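You operate a simulated robot arm through the tools that you are given. There is no shell and no other tool.

The job below is to be done with a simulated robot arm. You get a single attempt, and the scene is never put back.

Task
Put things in order on the dining table. At the end: the pink ornament stands where the paper posy stood; the small grey cloth stands on top of the white jug; the paper posy is on the purple coaster; the blue vase stands where the bramble jar stood; the bramble jar is on the yellow coaster; whatever was shut is shut again. Leave all else as you found it, and nothing knocked over. Set down upright: bramble jar, paper posy.

It is judged by the outcome, as a careful person would: the job done as asked, and still so three seconds after it is handed in. It fails if anything else is knocked over, pushed out of place, dropped, spilled or broken. Flat cloth is picked up by pressing the open fingertips on it (5 to 10 N) and closing them slowly along it; thin cloth reads only 2 to 8 mm in the jaws.

Robot
A 7-joint arm with a two-finger parallel gripper, fixed in place. Base frame: the origin is at the foot of the arm, x ahead of it, y to its left, z up; the work surface is at about z = 36. Lengths are in mm, angles in rad, forces in N, time in s.
With the tool pointing down near the work surface it reaches from about 220 to 600 mm from the base axis. Its first joint turns from -1.152 to 1.152 rad. Payload 2.6 kg.
The TCP is the grasp point between the finger pads, 30 mm short of the fingertips. In the tool frame z runs along the fingers and y along their closing line. The gripper opens to 94 mm. The fingers are 28 mm wide and 10 mm thick; the gripper's body (50 by 96 mm) begins 55 mm behind the TCP.
Orientation is told as [roll, pitch, yaw] about the base's x, y, z axes, in that order, counted from this pose: with the fingers straight down and closing along the base's y, the tool's x points along the base's -x, its y along +y and its z along -z.

Tools
- The arm moves only by the tool apply_moves. Its argument "targets" is a list of rows, each an object of numbers (a shift or turn left out is 0, a gripper value left out holds the last): "dx", "dy", "dz": the shift along the tool's x, y, z in units of 20 mm (1.0 is 20 mm); "ax", "ay", "az": the turn, a rotation vector about the tool's x, y, z in units of 6 degrees (1.0 is 6 degrees). In form: [{"dx": .., "dy": .., "dz": .., "ax": .., "ay": .., "az": ..}, ...]. A call has 1 to 20 rows; each row shifts and turns the commanded pose from where the row before left it, along the tool's axes as they then stand. "jaw" is the gripper command, from -1 (fully open) to 1 (shut), values between in proportion, set as the call begins (left out, the last holds). A call with a number of a shift or a turn outside -1 to 1 is refused whole. Rows are played at 5 a second. More than 50 mm and 0.15 rad between two rows, or a gripper value outside its range, and nothing of the call is played. A pose out of reach is approached as far as the arm can. The call stops where the force on the tool passes 40 N (or 10 N more than at its start, if that is more) or the arm is blocked; 0.2 s more then pass. The fingers move at their own pace (about 72 mm/s each) and stop on an object; they squeeze with about 39 N. The grip force told is the motor's: it shows also when the fingers shut on nothing. Time passes only in rows, and 0.2 s behind the last, so rows that do not move let the fingers close. The reply holds the time, the measured pose of the TCP, the force on the tool along the base axes, the opening and the grip force, in the units named above and with some noise, with the torque about the TCP (base axes, N m) and any sound that the robot's microphone picked up.
- Cameras (640 x 400 px; columns grow to the right, rows downward): "scene" is fixed at [23.1, 431.5, 547.8]; the picture's right is [-0.83, -0.55, 0.00], its down [-0.40, 0.60, -0.70] and it looks along [0.39, -0.58, -0.72] (base axes); focal length 267 px, centre (320, 200). "wrist" rides on the gripper at [76, 14, -102] in the tool frame; the picture's right is [-0.18, 0.98, 0.00], its down [-0.75, -0.14, -0.64] and it looks along [-0.63, -0.12, 0.77] (tool axes); focal length 243 px, centre (320, 200). There is no depth. A picture from a camera that has moved, and an enlarged one, comes with that camera's place and axes in the base frame and with its lens.
- camera(camera): a new picture of that camera. The clock stands still meanwhile.
- close_up(camera, box): a new picture of the part [left, top, right, bottom] of that camera's present view, enlarged. The clock stands still meanwhile.
- sign_off(): hands the job in; it is judged then, once.

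Places have to be worked out from the pictures, the camera data and where the tool is seen. Open the gripper and draw the arm clear of the work before you hand the job in, unless the task says otherwise.

The tools are called as a command line: name --argument value ..., lists and objects as JSON in quotes. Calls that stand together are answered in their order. apply_moves: Moves the arm, as the interface text tells. Its arguments: {"type":"object","properties":{"targets":{"type":"array","items":{"type":"object","properties":{"dx":{"type":"number"},"dy":{"type":"number"},"dz":{"type":"number"},"ax":{"type":"number"},"ay":{"type":"number"},"az":{"type":"number"}}}},"jaw":{"type":"number"}},"required":["targets"]} The other tools are called the same way: camera (camera) takes a picture; close_up (camera, box) takes an enlarged picture of a part of a camera's view; sign_off () hands the job in.

At the start:

```text
time_s: 0.0
eef_pos: [436.1, -126.2, 267.0]
tool_rot: [0.001, 0.001, 0.0]
contact_force: [1.0, -0.7, -0.1]
torque: [-0.01, -0.02, -0.01]
opening: 94.1
grasp_force: 0.1
```

scene: 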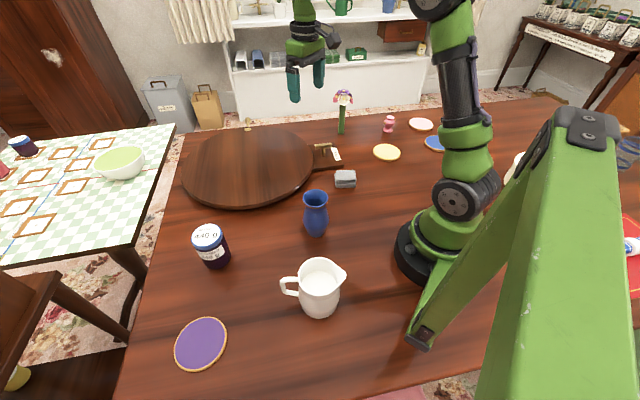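
wrist: 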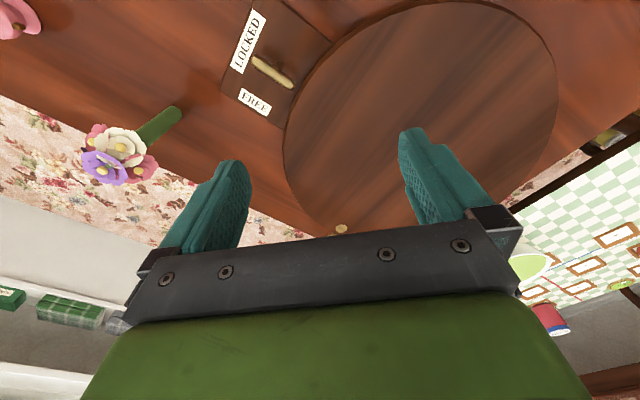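

I'll begin by looking at the scene in enlarged pictures to find all the objects before moving anything.

close_up --camera "scene" --box '[160, 80, 480, 280]'

close_up --camera "scene" --box '[140, 200, 460, 400]'

close_up --camera "scene" --box '[300, 80, 460, 180]'

close_up --camera "wrist" --box '[0, 0, 320, 200]'

```text
2.00 times, centred on (320, 180) of scene
camera zoom: at [23.1, 431.5, 547.8], right [-0.83, -0.55, 0.0], down [-0.4, 0.6, -0.7], along [0.39, -0.58, -0.72], focal length 535 px, centre (320, 240)
```

zoom: 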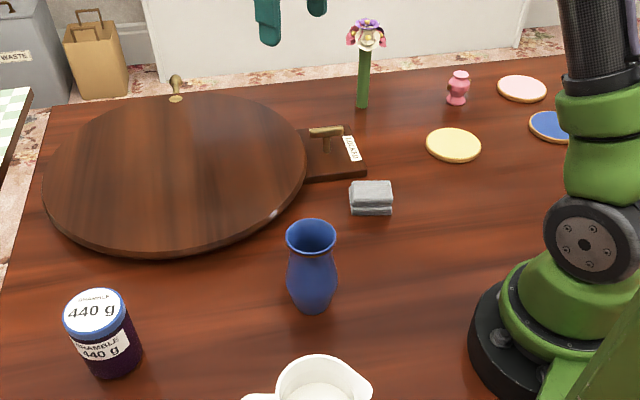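

```text
2.00 times, centred on (300, 300) of scene
camera zoom: at [23.1, 431.5, 547.8], right [-0.83, -0.55, 0.0], down [-0.4, 0.6, -0.7], along [0.39, -0.58, -0.72], focal length 535 px, centre (360, 0)
```

zoom: 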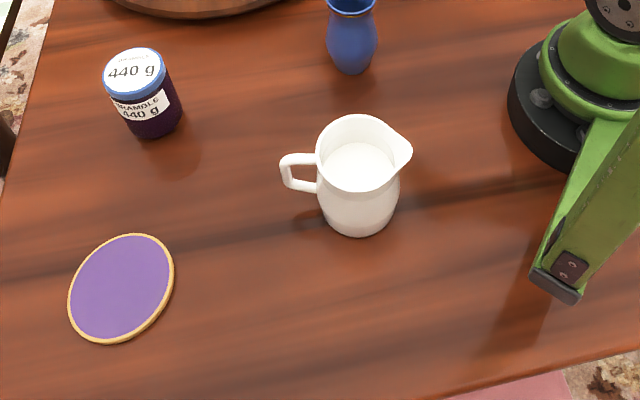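

```text
4.00 times, centred on (380, 130) of scene
camera zoom: at [23.1, 431.5, 547.8], right [-0.83, -0.55, 0.0], down [-0.4, 0.6, -0.7], along [0.39, -0.58, -0.72], focal length 1070 px, centre (80, 480)
```

zoom: 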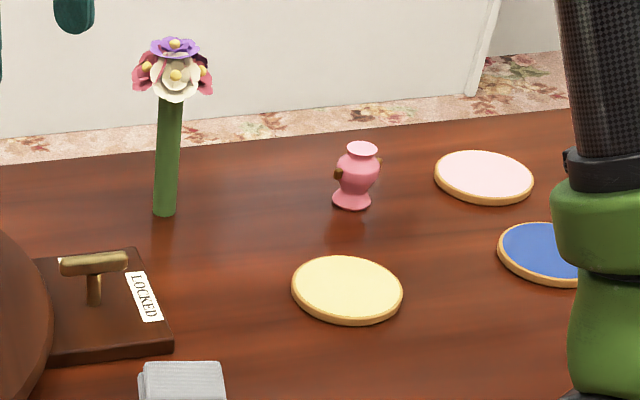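

```text
2.00 times, centred on (160, 100) of wrist
camera zoom: at [359.4, -111.0, 367.3], right [0.18, 0.98, 0.0], down [0.75, -0.14, 0.64], along [0.63, -0.12, -0.77], focal length 485 px, centre (640, 400)
```

zoom: 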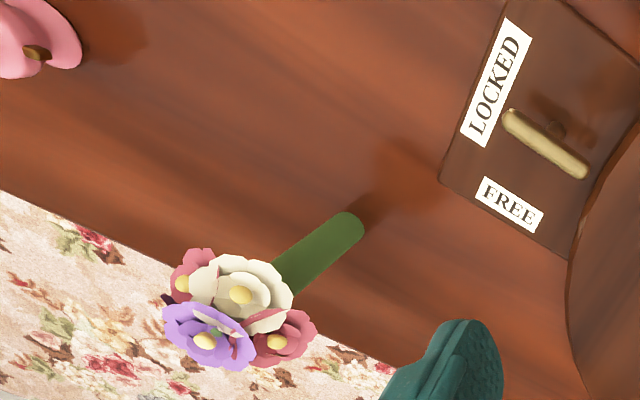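

The table holds the jar at about (389, 294), the vase at about (247, 109) and the jug at about (139, 257). The posy is near (420, -302), the ornament near (288, -409) and the cloth near (278, -84). The yellow coaster is near (235, -276) and the purple coaster near (275, 426). I'll travel high over to the jar for a closer wrist view.

apply_moves --targets '[{"dy": 1, "dx": 0.12}, {"dy": 1, "dx": 0.12}, {"dy": 1, "dx": 0.12}, {"dy": 1, "dx": 0.12}, {"dy": 1, "dx": 0.12}, {"dy": 1, "dx": 0.12}, {"dy": 1, "dx": 0.12}, {"dy": 1, "dx": 0.12}, {"dy": 1, "dx": 0.12}, {"dy": 1, "dx": 0.12}, {"dy": 1, "dx": 0.12}, {"dy": 1, "dx": 0.12}, {"dy": 1, "dx": 0.12}, {"dy": 1, "dx": 0.12}, {"dy": 1, "dx": 0.12}, {"dy": 1, "dx": 0.12}, {"dy": 1, "dx": 0.12}, {"dy": 1, "dx": 0.12}, {"dy": 1, "dx": 0.12}, {"dy": 1, "dx": 0.12}]' --jaw -1

camera --camera "wrist"

camera --camera "scene"

```text
time_s: 4.2
eef_pos: [385.8, 275.4, 267.2]
tool_rot: [-0.001, -0.001, 0.0]
contact_force: [-0.1, -0.2, -0.4]
torque: [-0.01, 0.0, 0.02]
opening: 94.0
grasp_force: 0.1
```

```text
taken
camera wrist: at [310.5, 289.7, 367.2], right [0.18, 0.98, 0.0], down [0.75, -0.14, 0.64], along [0.63, -0.12, -0.77], focal length 243 px, centre (320, 200)
```

wrist: 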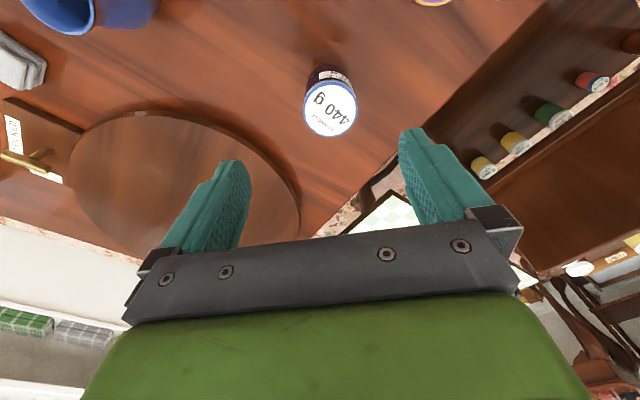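

```text
taken
```

scene: 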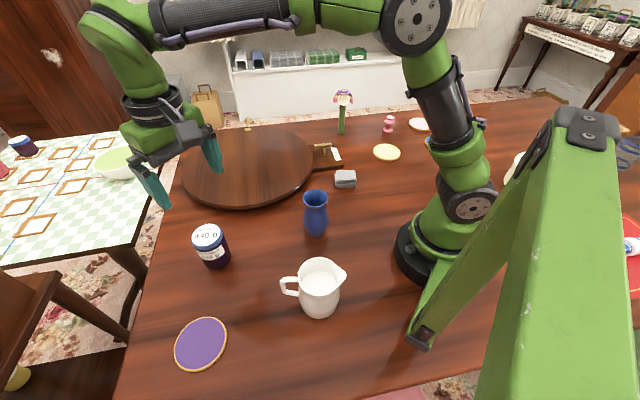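

The jar is in view between the fingers in the wrist picture. I'll enlarge both views of it to triangulate its centre and height.

close_up --camera "wrist" --box '[250, 40, 410, 140]'

close_up --camera "scene" --box '[160, 200, 320, 300]'

```text
4.00 times, centred on (330, 90) of wrist
camera zoom: at [310.5, 289.7, 367.2], right [0.18, 0.98, 0.0], down [0.75, -0.14, 0.64], along [0.63, -0.12, -0.77], focal length 970 px, centre (280, 640)
```

zoom: 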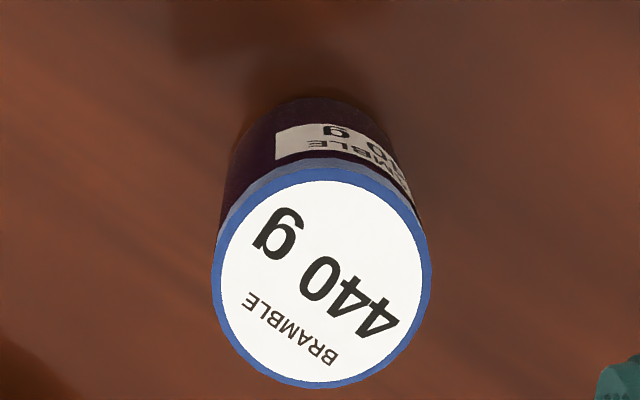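

```text
4.00 times, centred on (240, 250) of scene
camera zoom: at [23.1, 431.5, 547.8], right [-0.83, -0.55, 0.0], down [-0.4, 0.6, -0.7], along [0.39, -0.58, -0.72], focal length 1070 px, centre (640, 0)
```

zoom: 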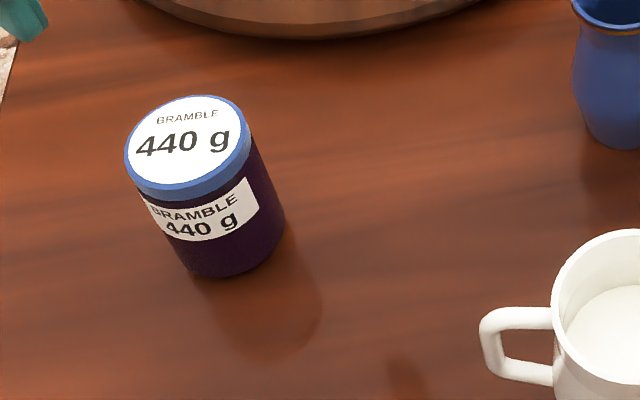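

Triangulation puts the jar at about (405, 283) with its lid near z = 96, though the scene view alone suggests nearer x = 390. I'll hover above it, lower down, and check with a second wrist view.

apply_moves --targets '[{"dx": -0.4, "dy": 0.2, "dz": 0.8}, {"dx": -0.4, "dy": 0.2, "dz": 0.8}, {"dz": 0.8}, {"dz": 0.8}, {"dz": 0.8}]'

close_up --camera "wrist" --box '[200, 50, 440, 200]'

camera --camera "scene"

```text
time_s: 5.4
eef_pos: [404.1, 282.7, 186.4]
tool_rot: [0.0, -0.001, 0.001]
contact_force: [-0.4, -0.3, -0.8]
torque: [-0.01, 0.04, 0.03]
opening: 94.1
grasp_force: 0.0
```

```text
2.67 times, centred on (320, 125) of wrist
camera zoom: at [327.2, 297.1, 287.4], right [0.18, 0.98, 0.0], down [0.75, -0.14, 0.64], along [0.63, -0.12, -0.77], focal length 647 px, centre (320, 400)
```

zoom: 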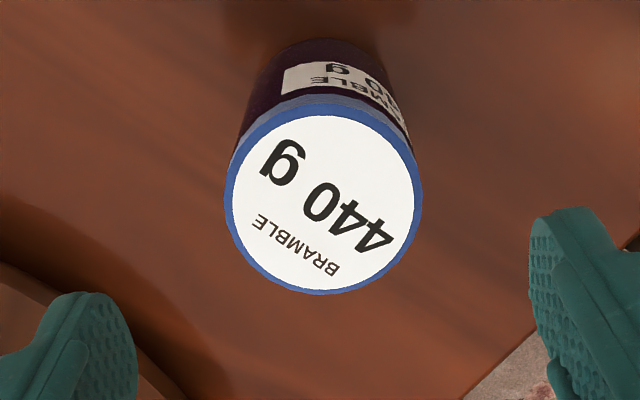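

```text
taken
```

scene: 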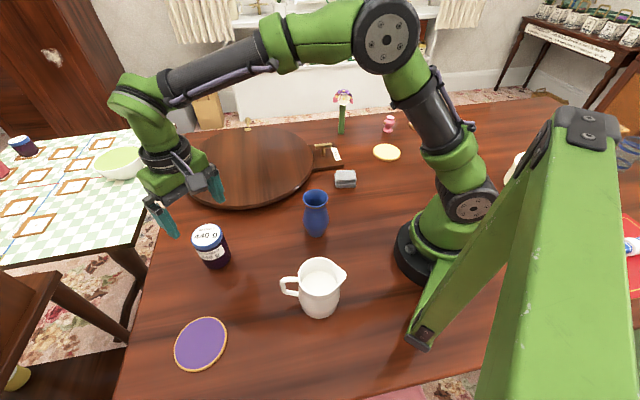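

The two wrist views agree on a jar centre of about (405.4, 283.6) with the lid top near z = 94. I'll line up and lower the open fingers around it, stopping well above the table.

apply_moves --targets '[{"dx": -0.06, "dy": 0.05, "dz": 0.5}, {"dz": 0.6}, {"dz": 0.6}, {"dz": 0.6}, {"dz": 0.6}, {"dz": 0.6}, {"dz": 0.6}, {"dz": 0.6}]'

camera --camera "wrist"

close_up --camera "scene" --box '[120, 160, 280, 260]'

```text
time_s: 7.2
eef_pos: [405.1, 284.6, 91.9]
tool_rot: [-0.001, -0.001, 0.0]
contact_force: [-0.6, 0.1, -0.5]
torque: [0.03, -0.04, 0.01]
opening: 93.9
grasp_force: 0.0
```

```text
taken
camera wrist: at [328.4, 297.9, 192.9], right [0.18, 0.98, 0.0], down [0.75, -0.14, 0.64], along [0.63, -0.12, -0.77], focal length 243 px, centre (320, 200)
```

wrist: 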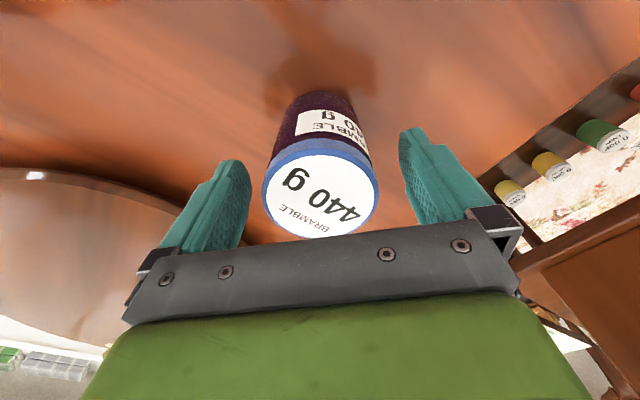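

```text
4.00 times, centred on (200, 210) of scene
camera zoom: at [23.1, 431.5, 547.8], right [-0.83, -0.55, 0.0], down [-0.4, 0.6, -0.7], along [0.39, -0.58, -0.72], focal length 1070 px, centre (800, 160)
```

zoom: 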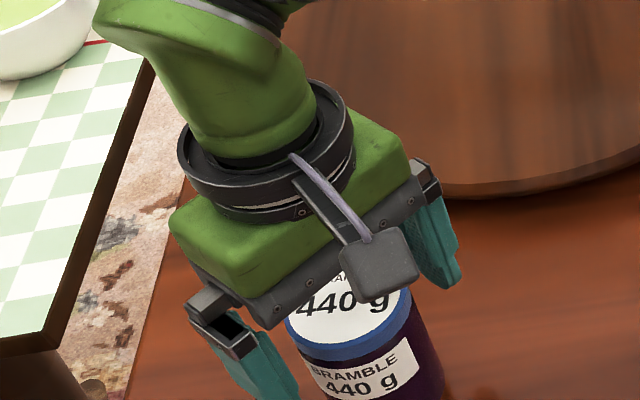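

The jar sits centred between the fingers and its lid top is level with the TCP at about z = 93. I'll lower a bit more in small steps, watching for table contact, because the views disagree on the exact table height.

apply_moves --targets '[{"dz": 0.4}, {"dz": 0.3}, {"dz": 0.2}, {"dz": 0.1}]'

camera --camera "wrist"

close_up --camera "scene" --box '[140, 180, 300, 280]'

```text
time_s: 8.2
eef_pos: [405.7, 283.3, 72.2]
tool_rot: [0.0, -0.001, 0.0]
contact_force: [0.1, -0.1, 0.3]
torque: [0.02, -0.01, -0.01]
opening: 93.9
grasp_force: 0.0
```

```text
taken
camera wrist: at [328.6, 298.0, 173.3], right [0.18, 0.98, 0.0], down [0.75, -0.14, 0.64], along [0.63, -0.12, -0.77], focal length 243 px, centre (320, 200)
```

wrist: 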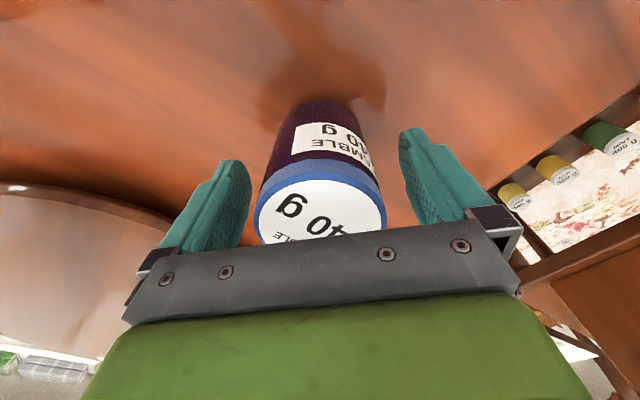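

```text
4.00 times, centred on (220, 230) of scene
camera zoom: at [23.1, 431.5, 547.8], right [-0.83, -0.55, 0.0], down [-0.4, 0.6, -0.7], along [0.39, -0.58, -0.72], focal length 1070 px, centre (720, 80)
```

zoom: 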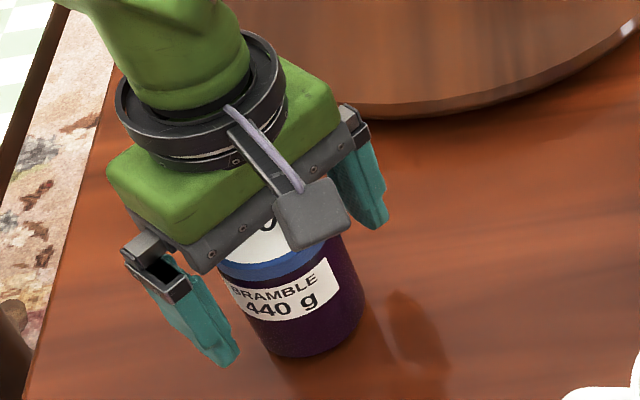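

No contact yet with the fingertips at about z = 42. I'll keep lowering in 2 mm steps to find the table surface by force.

apply_moves --targets '[{"dz": 0.1}, {"dz": 0.1}, {"dz": 0.1}, {"dz": 0.1}]'

```text
time_s: 9.2
eef_pos: [404.4, 283.5, 64.0]
tool_rot: [0.001, 0.0, -0.001]
contact_force: [0.4, 0.5, 0.1]
torque: [0.01, -0.01, 0.02]
opening: 94.1
grasp_force: 0.2
```

Still no contact with the tips at z = 34, so the table is a little lower than 36. I'll continue in small steps.

apply_moves --targets '[{"dz": 0.1}, {"dz": 0.1}, {"dz": 0.1}]'

```text
time_s: 10.0
eef_pos: [405.7, 283.4, 57.7]
tool_rot: [-0.001, -0.001, 0.0]
contact_force: [-0.8, 0.0, -0.7]
torque: [0.0, 0.01, 0.02]
opening: 94.2
grasp_force: 0.1
```

Tips are at about z = 28 with no force, which supports the table being near z = 12–25. I'll go on slightly further while keeping the gripper body clear of the lid.

apply_moves --targets '[{"dz": 0.1}, {"dz": 0.1}, {"dz": 0.1}]'

close_up --camera "scene" --box '[140, 180, 300, 280]'

```text
time_s: 10.8
eef_pos: [405.4, 284.6, 52.6]
tool_rot: [-0.001, -0.001, 0.0]
contact_force: [0.3, -0.2, 0.4]
torque: [0.01, -0.02, 0.03]
opening: 93.8
grasp_force: 0.0
```

```text
4.00 times, centred on (220, 230) of scene
camera zoom: at [23.1, 431.5, 547.8], right [-0.83, -0.55, 0.0], down [-0.4, 0.6, -0.7], along [0.39, -0.58, -0.72], focal length 1070 px, centre (720, 80)
```

zoom: 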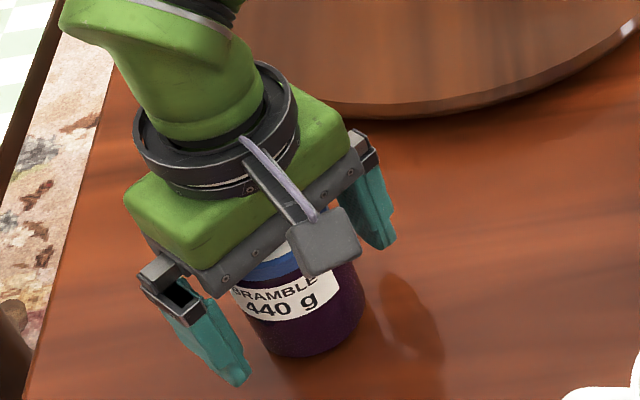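

The tips are at about z = 23 and still free, so the true table top is probably near z = 12. That gives me revised positions for later. The TCP is now around the jar's mid-height, so I'll close on it.

apply_moves --targets '[{}, {}, {}, {}]' --jaw 1

```text
time_s: 11.8
eef_pos: [404.9, 283.4, 53.2]
tool_rot: [0.0, -0.001, -0.001]
contact_force: [0.4, -2.0, 1.0]
torque: [-0.01, 0.01, -0.01]
opening: 63.4
grasp_force: 38.6
```

The fingers hold the jar at 63.4 mm wide with a firm grip. I'll lift it straight up and check that the weight shows.

apply_moves --targets '[{"dz": -0.2}, {"dz": -0.5}, {"dz": -0.8}, {"dz": -1}, {"dz": -1}, {"dz": -1}, {"dz": -1}, {"dz": -1}]'

camera --camera "scene"

camera --camera "wrist"

```text
time_s: 13.6
eef_pos: [404.9, 284.6, 183.4]
tool_rot: [0.001, 0.0, 0.0]
contact_force: [0.2, -1.1, -5.1]
torque: [0.01, 0.0, -0.02]
opening: 63.5
grasp_force: 39.1
```

```text
taken
```

scene: 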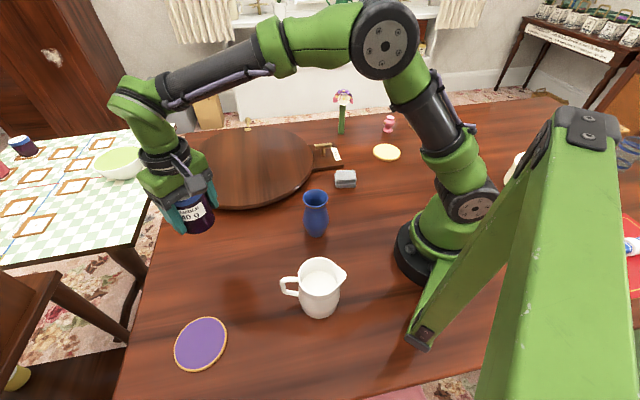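

```text
taken
camera wrist: at [329.0, 298.1, 284.1], right [0.18, 0.98, 0.0], down [0.75, -0.14, 0.64], along [0.63, -0.12, -0.77], focal length 243 px, centre (320, 200)
```

wrist: 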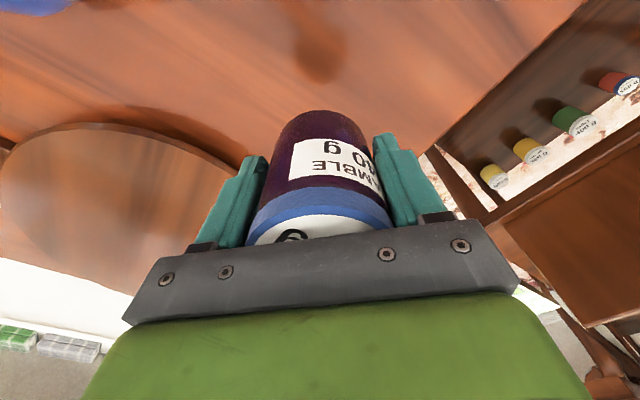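

The jar is held, weighing about 5 N. I'll zoom in on the wrist view to see how far its bottom sits below the TCP.

close_up --camera "wrist" --box '[220, 80, 420, 205]'

close_up --camera "scene" --box '[110, 140, 270, 240]'

close_up --camera "scene" --box '[260, 100, 460, 225]'

```text
3.20 times, centred on (320, 142) of wrist
camera zoom: at [329.0, 298.1, 284.1], right [0.18, 0.98, 0.0], down [0.75, -0.14, 0.64], along [0.63, -0.12, -0.77], focal length 776 px, centre (320, 384)
```

zoom: 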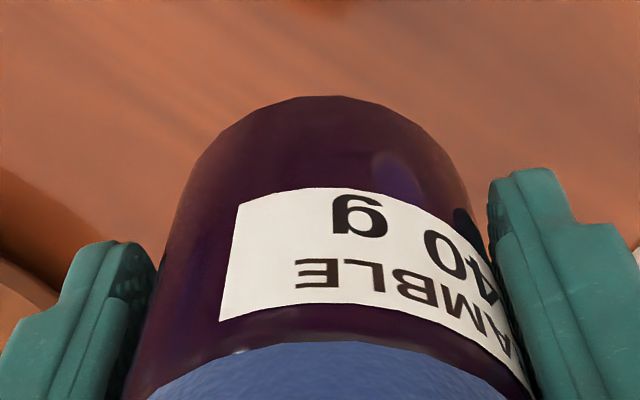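

```text
4.00 times, centred on (190, 190) of scene
camera zoom: at [23.1, 431.5, 547.7], right [-0.83, -0.55, 0.0], down [-0.4, 0.6, -0.7], along [0.39, -0.58, -0.72], focal length 1070 px, centre (840, 240)
```

zoom: 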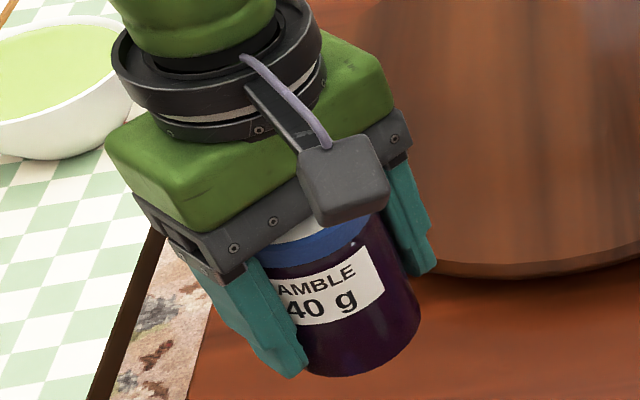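

```text
3.20 times, centred on (360, 162) of scene
camera zoom: at [23.1, 431.5, 547.7], right [-0.83, -0.55, 0.0], down [-0.4, 0.6, -0.7], along [0.39, -0.58, -0.72], focal length 856 px, centre (192, 320)
```

zoom: 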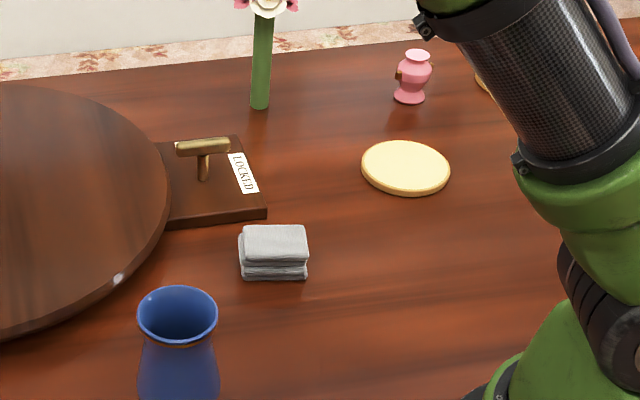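

The jar is firmly held, with its bottom about 30–38 mm below the TCP. I'll raise it further and carry it toward the yellow coaster on a high, clear path.

apply_moves --targets '[{"dz": -1}, {"dz": -1}, {"dz": -1}, {"dx": 0.28, "dy": -0.98}, {"dx": 0.28, "dy": -0.98}, {"dx": 0.28, "dy": -0.98}, {"dx": 0.28, "dy": -0.98}, {"dx": 0.28, "dy": -0.98}, {"dx": 0.28, "dy": -0.98}, {"dx": 0.28, "dy": -0.98}, {"dx": 0.28, "dy": -0.98}, {"dx": 0.28, "dy": -0.98}, {"dx": 0.28, "dy": -0.98}, {"dx": 0.28, "dy": -0.98}, {"dx": 0.28, "dy": -0.98}, {"dx": 0.28, "dy": -0.98}, {"dx": 0.28, "dy": -0.98}, {"dx": 0.28, "dy": -0.98}, {"dx": 0.28, "dy": -0.98}]'

camera --camera "wrist"

camera --camera "scene"

```text
time_s: 17.6
eef_pos: [316.1, -30.4, 243.1]
tool_rot: [-0.001, 0.001, 0.0]
contact_force: [1.0, -0.5, -5.0]
torque: [-0.02, 0.01, 0.02]
opening: 63.6
grasp_force: 38.2
```

```text
taken
camera wrist: at [238.6, -15.7, 343.0], right [0.18, 0.98, 0.0], down [0.75, -0.14, 0.64], along [0.63, -0.12, -0.77], focal length 243 px, centre (320, 200)
```

wrist: 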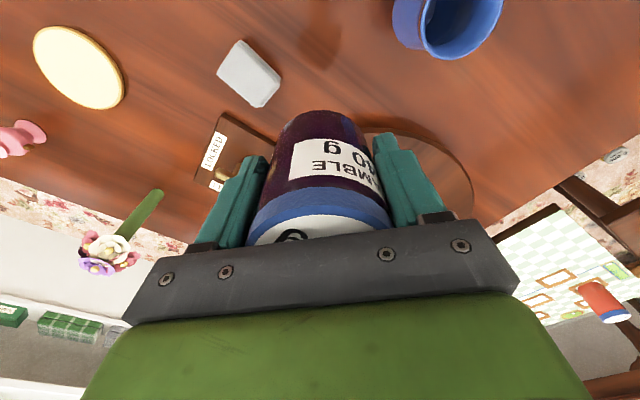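

```text
taken
```

scene: 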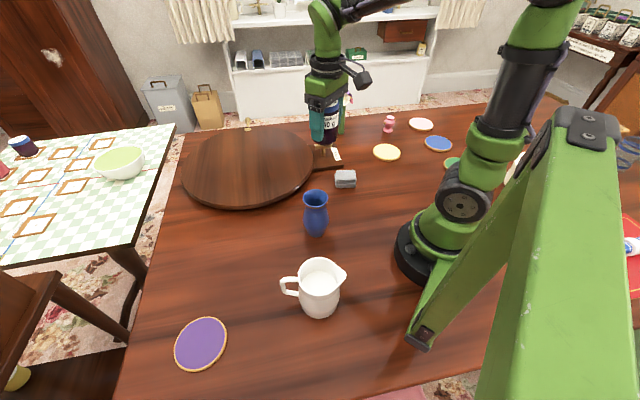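

Both views of the yellow coaster agree on a centre of about (249.5, -315) with its top near z = 14, so the table is near z = 10. I'll carry the jar on to a point above it.

apply_moves --targets '[{"dx": 0.22, "dy": -0.95}, {"dx": 0.22, "dy": -0.95}, {"dx": 0.22, "dy": -0.95}, {"dx": 0.22, "dy": -0.95}, {"dx": 0.22, "dy": -0.95}, {"dx": 0.22, "dy": -0.95}, {"dx": 0.22, "dy": -0.95}, {"dx": 0.22, "dy": -0.95}, {"dx": 0.22, "dy": -0.95}, {"dx": 0.22, "dy": -0.95}, {"dx": 0.22, "dy": -0.95}, {"dx": 0.22, "dy": -0.95}, {"dx": 0.22, "dy": -0.95}, {"dx": 0.22, "dy": -0.95}, {"dx": 0.22, "dy": -0.95}]'

camera --camera "wrist"

camera --camera "scene"

```text
time_s: 20.8
eef_pos: [250.7, -314.6, 242.7]
tool_rot: [0.001, 0.0, -0.001]
contact_force: [0.6, 0.5, -4.2]
torque: [0.01, 0.0, -0.01]
opening: 63.6
grasp_force: 38.8
```

```text
taken
camera wrist: at [173.2, -300.8, 343.2], right [0.18, 0.98, 0.0], down [0.75, -0.14, 0.64], along [0.63, -0.12, -0.77], focal length 243 px, centre (320, 200)
```

wrist: 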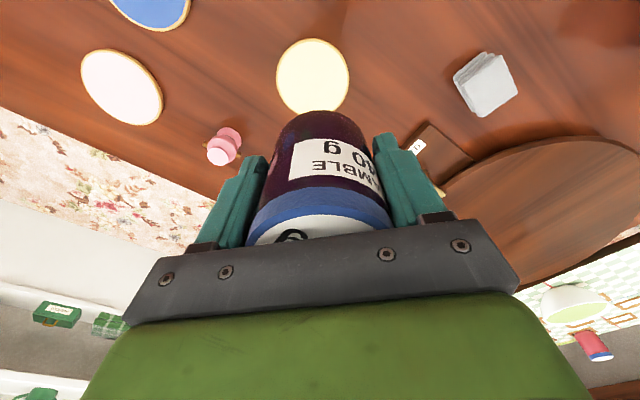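

```text
taken
```

scene: 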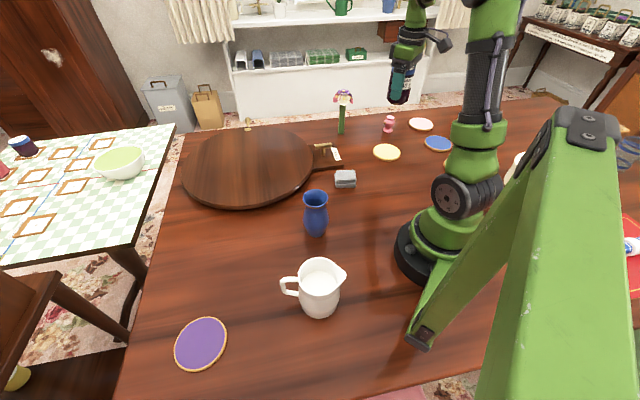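

The jar hangs above the coaster. I'll zoom the wrist view to measure any remaining offset before lowering.

close_up --camera "wrist" --box '[220, 20, 420, 145]'

close_up --camera "scene" --box '[320, 60, 480, 160]'

```text
3.20 times, centred on (320, 82) of wrist
camera zoom: at [173.2, -300.8, 343.2], right [0.18, 0.98, 0.0], down [0.75, -0.14, 0.64], along [0.63, -0.12, -0.77], focal length 776 px, centre (320, 576)
```

zoom: 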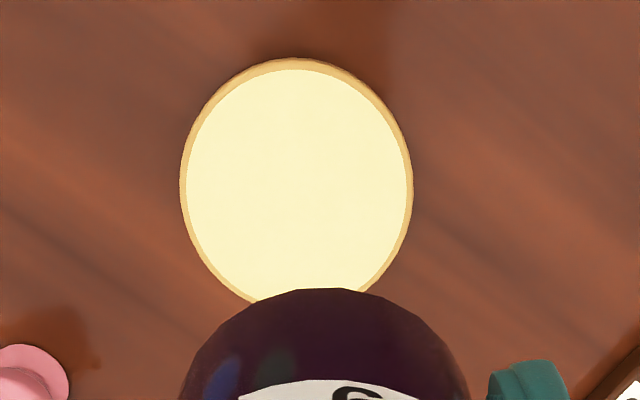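

```text
4.00 times, centred on (400, 110) of scene
camera zoom: at [23.1, 431.5, 547.8], right [-0.83, -0.55, 0.0], down [-0.4, 0.6, -0.7], along [0.39, -0.58, -0.72], focal length 1070 px, centre (0, 560)
```

zoom: 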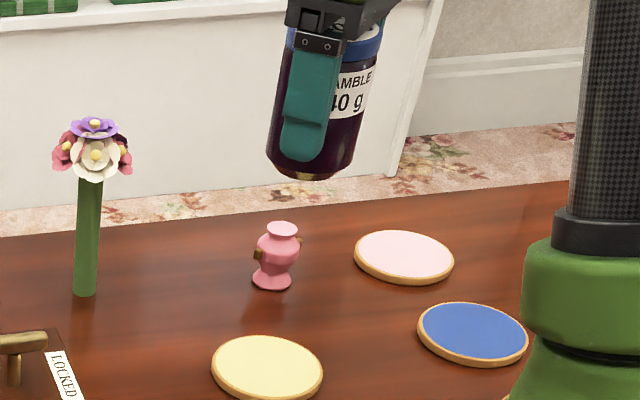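

Measured from directly above, the coaster centre is about (251, -324). I'll shift 9 mm and lower quickly to a safe height, then creep down.

apply_moves --targets '[{"dy": -0.47}, {"dz": 0.9}, {"dz": 0.9}, {"dz": 0.9}, {"dz": 0.9}, {"dz": 0.9}, {"dz": 0.9}, {"dz": 0.9}, {"dz": 0.9}, {"dz": 0.9}]'

camera --camera "wrist"

close_up --camera "scene" --box '[320, 80, 480, 180]'

```text
time_s: 23.0
eef_pos: [249.1, -323.6, 80.1]
tool_rot: [0.0, -0.001, -0.002]
contact_force: [-0.6, 0.0, -3.9]
torque: [-0.01, 0.03, 0.02]
opening: 63.7
grasp_force: 39.4
```

```text
taken
camera wrist: at [172.9, -310.0, 181.1], right [0.18, 0.98, 0.0], down [0.75, -0.14, 0.64], along [0.63, -0.12, -0.77], focal length 243 px, centre (320, 200)
```

wrist: 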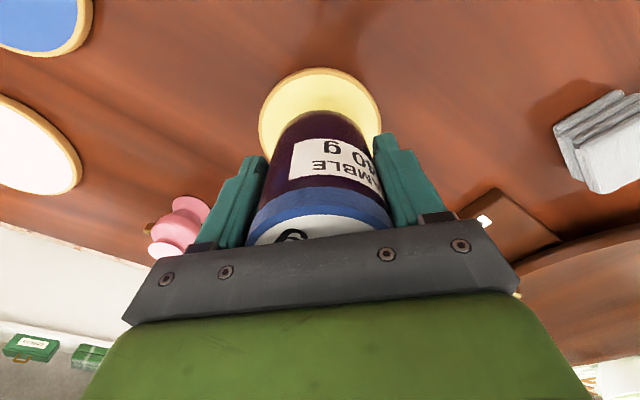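

```text
4.00 times, centred on (400, 130) of scene
camera zoom: at [23.1, 431.5, 547.8], right [-0.83, -0.55, 0.0], down [-0.4, 0.6, -0.7], along [0.39, -0.58, -0.72], focal length 1070 px, centre (0, 480)
```

zoom: 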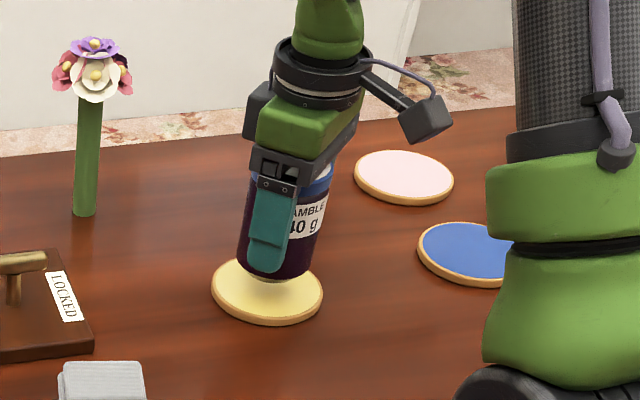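

The jar is lined up over the coaster's centre. I'll lower to about z = 60 and then creep.

apply_moves --targets '[{"dx": -0.05, "dz": 0.5}, {"dz": 0.4}, {"dz": 0.1}, {"dz": 0.1}]'

close_up --camera "scene" --box '[340, 100, 440, 162]'

```text
time_s: 24.0
eef_pos: [252.6, -323.6, 59.9]
tool_rot: [-0.003, -0.005, 0.001]
contact_force: [2.3, 4.7, 17.8]
torque: [0.24, -0.11, 0.0]
opening: 63.4
grasp_force: 39.4
```

```text
6.40 times, centred on (390, 131) of scene
camera zoom: at [23.0, 431.6, 547.7], right [-0.83, -0.55, 0.0], down [-0.4, 0.6, -0.7], along [0.39, -0.58, -0.72], focal length 1712 px, centre (-128, 642)
```

zoom: 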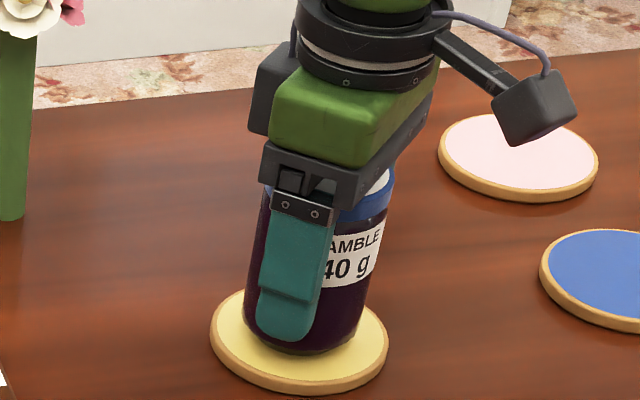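

The force rose to about 18 N upward, so the jar is standing on the coaster at TCP z ≈ 60. I'll back off 1 mm to ease the press, then open.

apply_moves --targets '[{"dz": -0.05}, {}]'

```text
time_s: 24.6
eef_pos: [251.0, -323.7, 59.9]
tool_rot: [-0.001, -0.001, 0.002]
contact_force: [7.9, 0.0, 15.0]
torque: [0.04, -0.47, 0.01]
opening: 63.3
grasp_force: 39.5
```

There is still some pressing at 15 N. I'll ease another 1 mm and check.

apply_moves --targets '[{"dz": -0.05}, {}]'

```text
time_s: 25.2
eef_pos: [249.8, -323.3, 60.3]
tool_rot: [-0.001, 0.003, -0.001]
contact_force: [2.9, -2.6, 8.4]
torque: [-0.15, -0.27, -0.03]
opening: 62.9
grasp_force: 39.0
```

Pressing is down to about 8 N with the jar resting on the coaster. I'll open the fingers now.

apply_moves --targets '[{}, {}, {}, {}]' --jaw -1

camera --camera "wrist"

```text
time_s: 26.2
eef_pos: [249.3, -325.0, 59.9]
tool_rot: [0.001, -0.002, 0.0]
contact_force: [-0.7, -0.3, -0.1]
torque: [0.05, -0.01, 0.02]
opening: 94.0
grasp_force: 0.1
```

```text
taken
camera wrist: at [173.8, -309.8, 161.3], right [0.18, 0.98, 0.0], down [0.75, -0.14, 0.64], along [0.63, -0.12, -0.77], focal length 243 px, centre (320, 200)
```

wrist: 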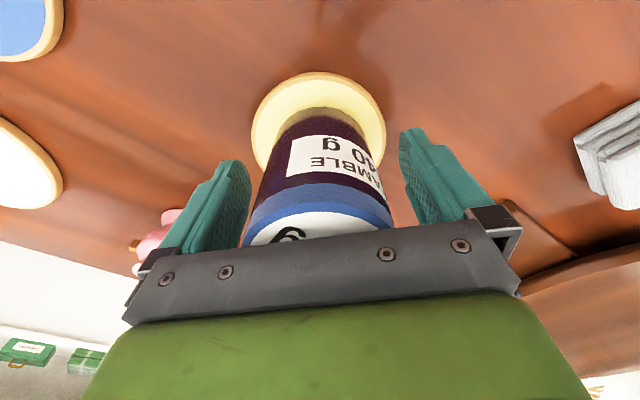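

The jar is released and stands centred on the coaster. I'll raise the gripper straight up and confirm.

apply_moves --targets '[{"dz": -0.5}, {"dz": -1}, {"dz": -1}, {"dz": -1}, {"dz": -1}, {"dz": -1}, {"dz": -1}, {"dz": -1}, {"dz": -1}]'

camera --camera "wrist"

close_up --camera "scene" --box '[320, 80, 480, 180]'

```text
time_s: 28.2
eef_pos: [250.1, -323.9, 230.4]
tool_rot: [0.0, 0.0, 0.0]
contact_force: [-1.9, 0.2, 0.2]
torque: [0.02, -0.02, -0.02]
opening: 93.8
grasp_force: 0.1
```

```text
taken
camera wrist: at [173.9, -309.7, 331.9], right [0.18, 0.98, 0.0], down [0.75, -0.14, 0.64], along [0.63, -0.12, -0.77], focal length 243 px, centre (320, 200)
```

wrist: 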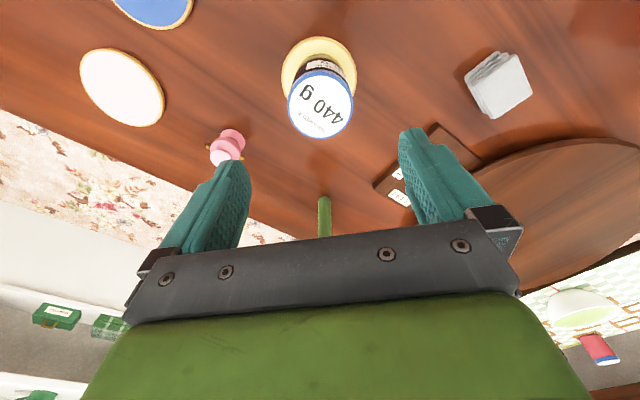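

```text
4.00 times, centred on (400, 130) of scene
camera zoom: at [23.1, 431.5, 547.8], right [-0.83, -0.55, 0.0], down [-0.4, 0.6, -0.7], along [0.39, -0.58, -0.72], focal length 1070 px, centre (0, 480)
```

zoom: 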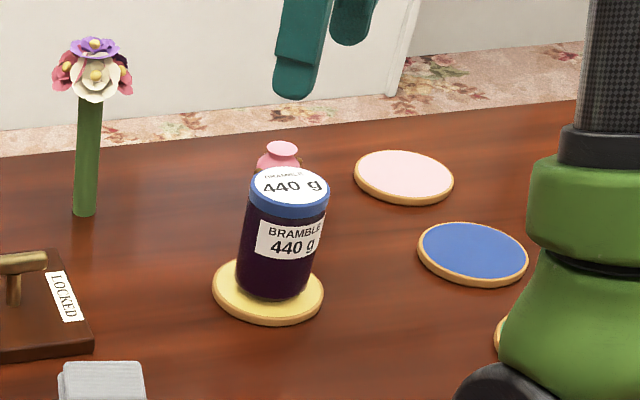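

The jar stands upright on the yellow coaster. Next is the posy, near (443, -344), whose stem I'll grip from the side with the tool tilted outward. I'll move clear of the jar and turn the tool to point radially at the posy.

apply_moves --targets '[{"dx": -1, "dy": 0.31}, {"dx": -1, "dy": 0.31}, {"dx": -1, "dy": 0.31}, {"dx": -1, "dy": 0.31}, {"dx": -1, "dy": 0.31}, {"dx": -0.5, "dy": 0.31}, {"az": 1}, {"az": 1}, {"az": 1}, {"az": 1}, {"az": 1}, {"az": 1}, {"az": 0.3}]'

camera --camera "wrist"

```text
time_s: 31.0
eef_pos: [361.6, -287.0, 230.5]
tool_rot: [0.0, 0.0, -0.662]
contact_force: [-0.2, 0.8, -0.3]
torque: [0.0, 0.0, 0.02]
opening: 94.1
grasp_force: 0.1
```

```text
taken
camera wrist: at [309.0, -228.9, 331.0], right [0.75, 0.66, 0.0], down [0.51, -0.57, 0.64], along [0.43, -0.48, -0.77], focal length 243 px, centre (320, 200)
```

wrist: 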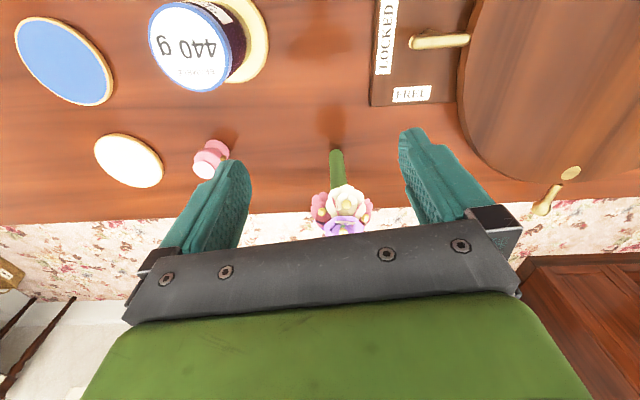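

The posy is ahead between the fingers. I'll zoom in to locate its base and head.

close_up --camera "wrist" --box '[270, 130, 430, 230]'

close_up --camera "wrist" --box '[80, 80, 400, 280]'

```text
4.00 times, centred on (350, 180) of wrist
camera zoom: at [309.0, -228.9, 331.0], right [0.75, 0.66, 0.0], down [0.51, -0.57, 0.64], along [0.43, -0.48, -0.77], focal length 970 px, centre (200, 280)
```

zoom: 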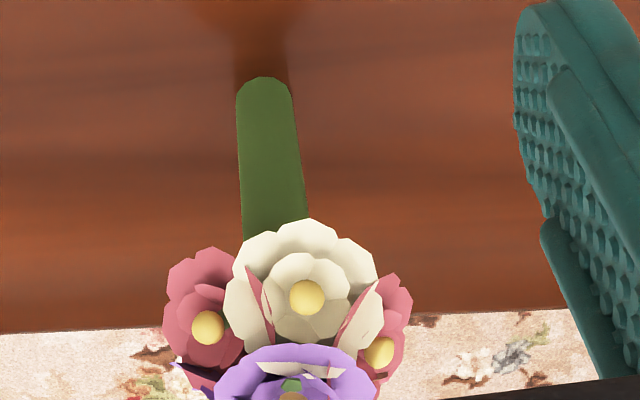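

```text
2.00 times, centred on (240, 180) of wrist
camera zoom: at [309.0, -228.9, 331.0], right [0.75, 0.66, 0.0], down [0.51, -0.57, 0.64], along [0.43, -0.48, -0.77], focal length 485 px, centre (480, 240)
```

zoom: 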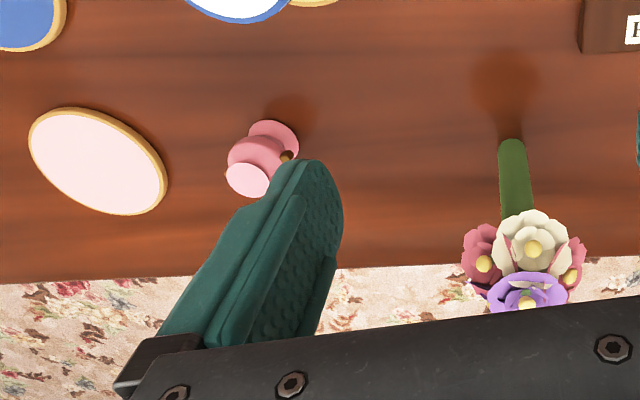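

The stem is at about (447, -346), 20 mm thick and vertical, with the flower head roughly z = 115–165. I'll tilt the tool outward by 60° at this height, so the fingers point at the stem.

apply_moves --targets '[{"ay": -1}, {"ay": -1}, {"ay": -1}, {"ay": -1}, {"ay": -1}, {"ay": -1}, {"ay": -1}, {"ay": -1}, {"ay": -1}, {"ay": -1}]'

camera --camera "wrist"

camera --camera "scene"

```text
time_s: 33.2
eef_pos: [361.1, -285.9, 231.1]
tool_rot: [-0.002, -1.049, -0.657]
contact_force: [-0.6, -0.1, -0.2]
torque: [-0.03, 0.01, -0.03]
opening: 94.2
grasp_force: 0.2
```

```text
taken
camera wrist: at [269.0, -197.5, 214.1], right [0.67, 0.72, 0.16], down [-0.23, 0.0, 0.97], along [0.7, -0.69, 0.16], focal length 243 px, centre (320, 200)
```

wrist: 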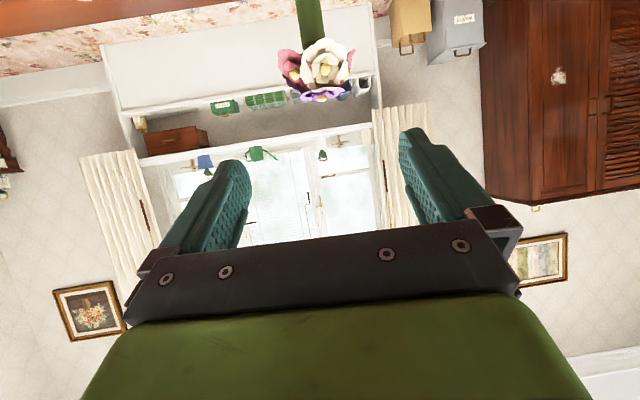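

```text
taken
```

scene: 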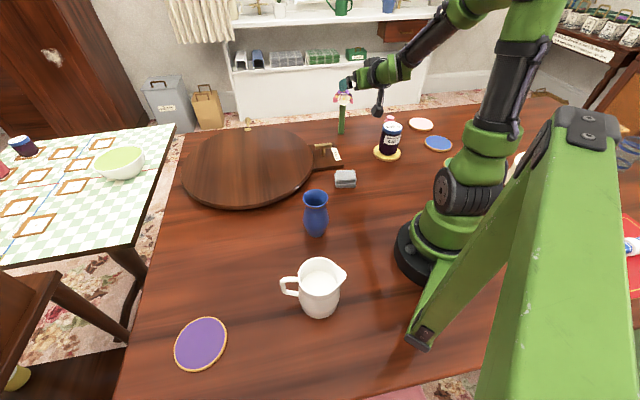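

The tool is tilted 60° toward the posy. I'll move forward 20 mm, align sideways by 6 mm and descend toward z ≈ 65, keeping clear of the jar and the flowers.

apply_moves --targets '[{"dx": -0.5, "dy": 0.3, "dz": 0.867}, {"dx": 0.9157, "dz": 0.5265}, {"dx": 0.9157, "dz": 0.5265}, {"dx": 0.9157, "dz": 0.5265}, {"dx": 0.9157, "dz": 0.5265}, {"dx": 0.9157, "dz": 0.5265}]'

camera --camera "wrist"

close_up --camera "scene" --box '[300, 60, 460, 160]'

```text
time_s: 34.6
eef_pos: [381.2, -293.9, 125.2]
tool_rot: [0.0, -1.048, -0.661]
contact_force: [-0.4, 1.0, 0.2]
torque: [-0.02, 0.02, -0.01]
opening: 94.3
grasp_force: 0.0
```

```text
taken
camera wrist: at [288.3, -205.4, 108.2], right [0.67, 0.72, 0.16], down [-0.23, 0.0, 0.97], along [0.7, -0.69, 0.16], focal length 243 px, centre (320, 200)
```

wrist: 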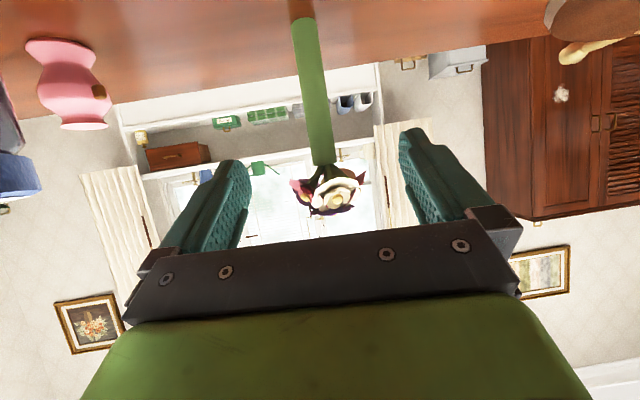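

```text
4.00 times, centred on (380, 110) of scene
camera zoom: at [23.0, 431.5, 547.8], right [-0.83, -0.55, 0.0], down [-0.4, 0.6, -0.7], along [0.39, -0.58, -0.72], focal length 1070 px, centre (80, 560)
```

zoom: 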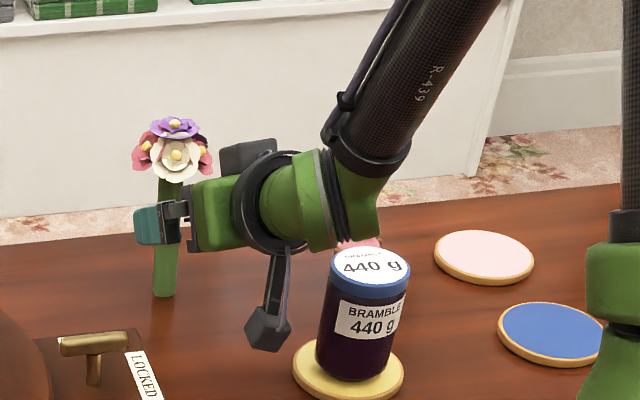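

The stem is straight ahead between the fingers. I'll zoom in to measure its sideways offset and where the base meets the table.

close_up --camera "wrist" --box '[240, 0, 400, 100]'

close_up --camera "wrist" --box '[240, 130, 400, 230]'

```text
4.00 times, centred on (320, 50) of wrist
camera zoom: at [288.3, -205.4, 108.2], right [0.67, 0.72, 0.16], down [-0.23, 0.0, 0.97], along [0.7, -0.69, 0.16], focal length 970 px, centre (320, 800)
```

zoom: 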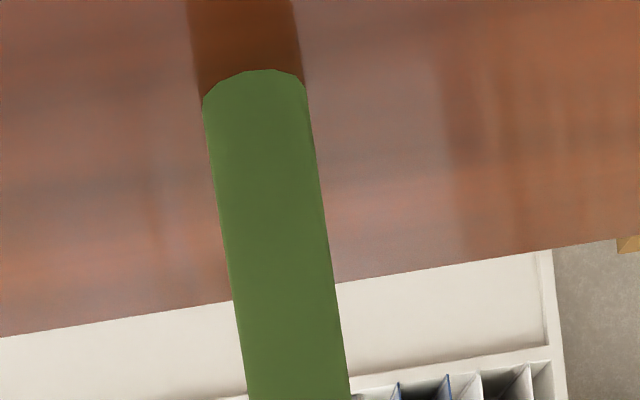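

```text
4.00 times, centred on (320, 180) of wrist
camera zoom: at [288.3, -205.4, 108.2], right [0.67, 0.72, 0.16], down [-0.23, 0.0, 0.97], along [0.7, -0.69, 0.16], focal length 970 px, centre (320, 280)
```

zoom: 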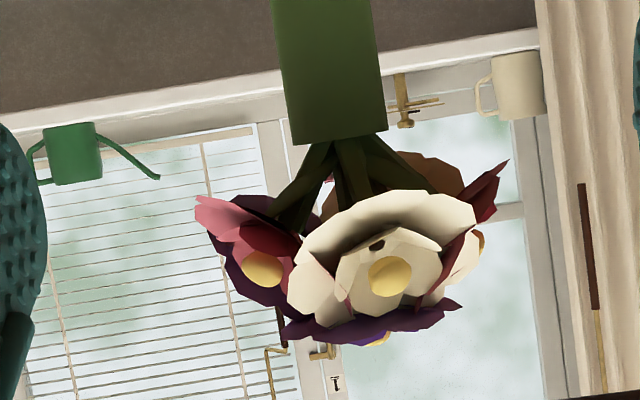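

The wrist views fix the stem base at about (447, -346) with the table near z = 0–3. The stem top is near z = 114 and the petals begin near z = 120. I'll descend to TCP z ≈ 62, then advance 60 mm toward the stem and check.

apply_moves --targets '[{"dx": 0.913, "dy": -0.07, "dz": 0.525}, {"dx": 0.913, "dz": 0.525}, {"dx": 0.913, "dz": 0.525}, {"dx": -0.4985, "dz": 0.8669}, {"dx": -0.4985, "dz": 0.8669}, {"dx": -0.4985, "dz": 0.8669}]'

camera --camera "wrist"

close_up --camera "scene" --box '[300, 60, 460, 160]'

```text
time_s: 36.0
eef_pos: [426.6, -332.4, 62.9]
tool_rot: [0.0, -1.047, -0.66]
contact_force: [0.1, 0.4, -0.3]
torque: [0.0, 0.01, -0.01]
opening: 94.2
grasp_force: 0.1
```

```text
taken
camera wrist: at [334.6, -243.4, 46.0], right [0.68, 0.72, 0.16], down [-0.23, 0.0, 0.97], along [0.7, -0.69, 0.16], focal length 243 px, centre (320, 200)
```

wrist: 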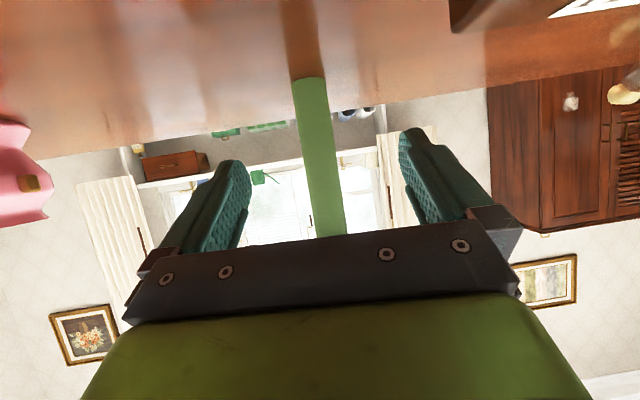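

```text
4.00 times, centred on (380, 110) of scene
camera zoom: at [23.0, 431.5, 547.8], right [-0.83, -0.55, 0.0], down [-0.4, 0.6, -0.7], along [0.39, -0.58, -0.72], focal length 1070 px, centre (80, 560)
```

zoom: 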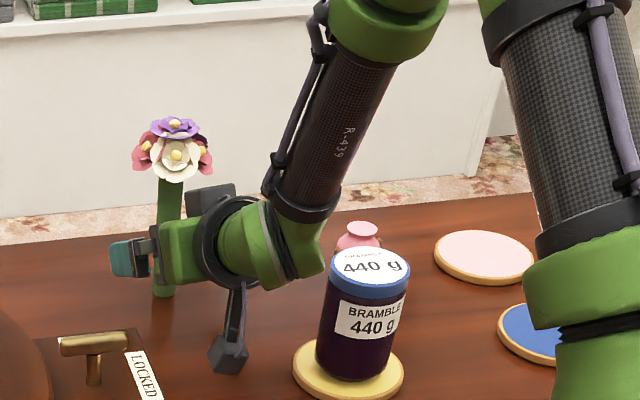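

The stem is centred between the fingers and about 22 mm beyond the TCP. I'll advance the rest of the way and then close on it gently.

apply_moves --targets '[{"dx": -0.274, "dz": 0.477}, {"dx": -0.274, "dz": 0.477}, {}]'

camera --camera "wrist"

close_up --camera "scene" --box '[310, 70, 410, 132]'

```text
time_s: 36.8
eef_pos: [443.2, -344.8, 61.8]
tool_rot: [-0.001, -1.048, -0.658]
contact_force: [-0.1, 0.4, 0.2]
torque: [0.0, 0.02, -0.01]
opening: 93.9
grasp_force: 0.0
```

```text
taken
camera wrist: at [352.2, -256.5, 45.6], right [0.67, 0.72, 0.16], down [-0.23, 0.0, 0.97], along [0.7, -0.69, 0.16], focal length 243 px, centre (320, 200)
```

wrist: 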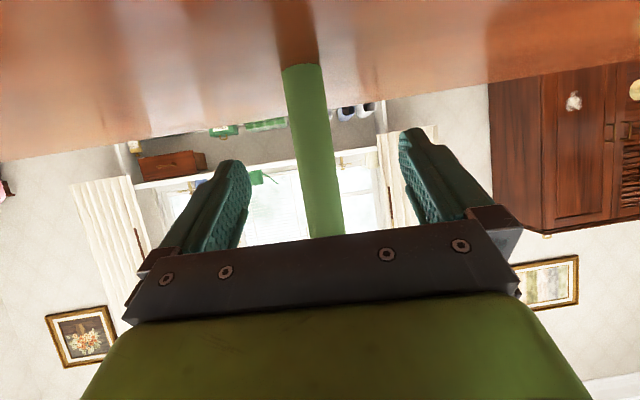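

```text
6.40 times, centred on (360, 101) of scene
camera zoom: at [23.1, 431.5, 547.8], right [-0.83, -0.55, 0.0], down [-0.4, 0.6, -0.7], along [0.39, -0.58, -0.72], focal length 1712 px, centre (64, 834)
```

zoom: 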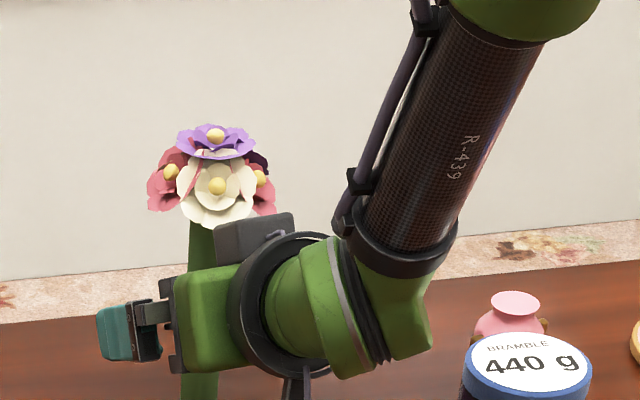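

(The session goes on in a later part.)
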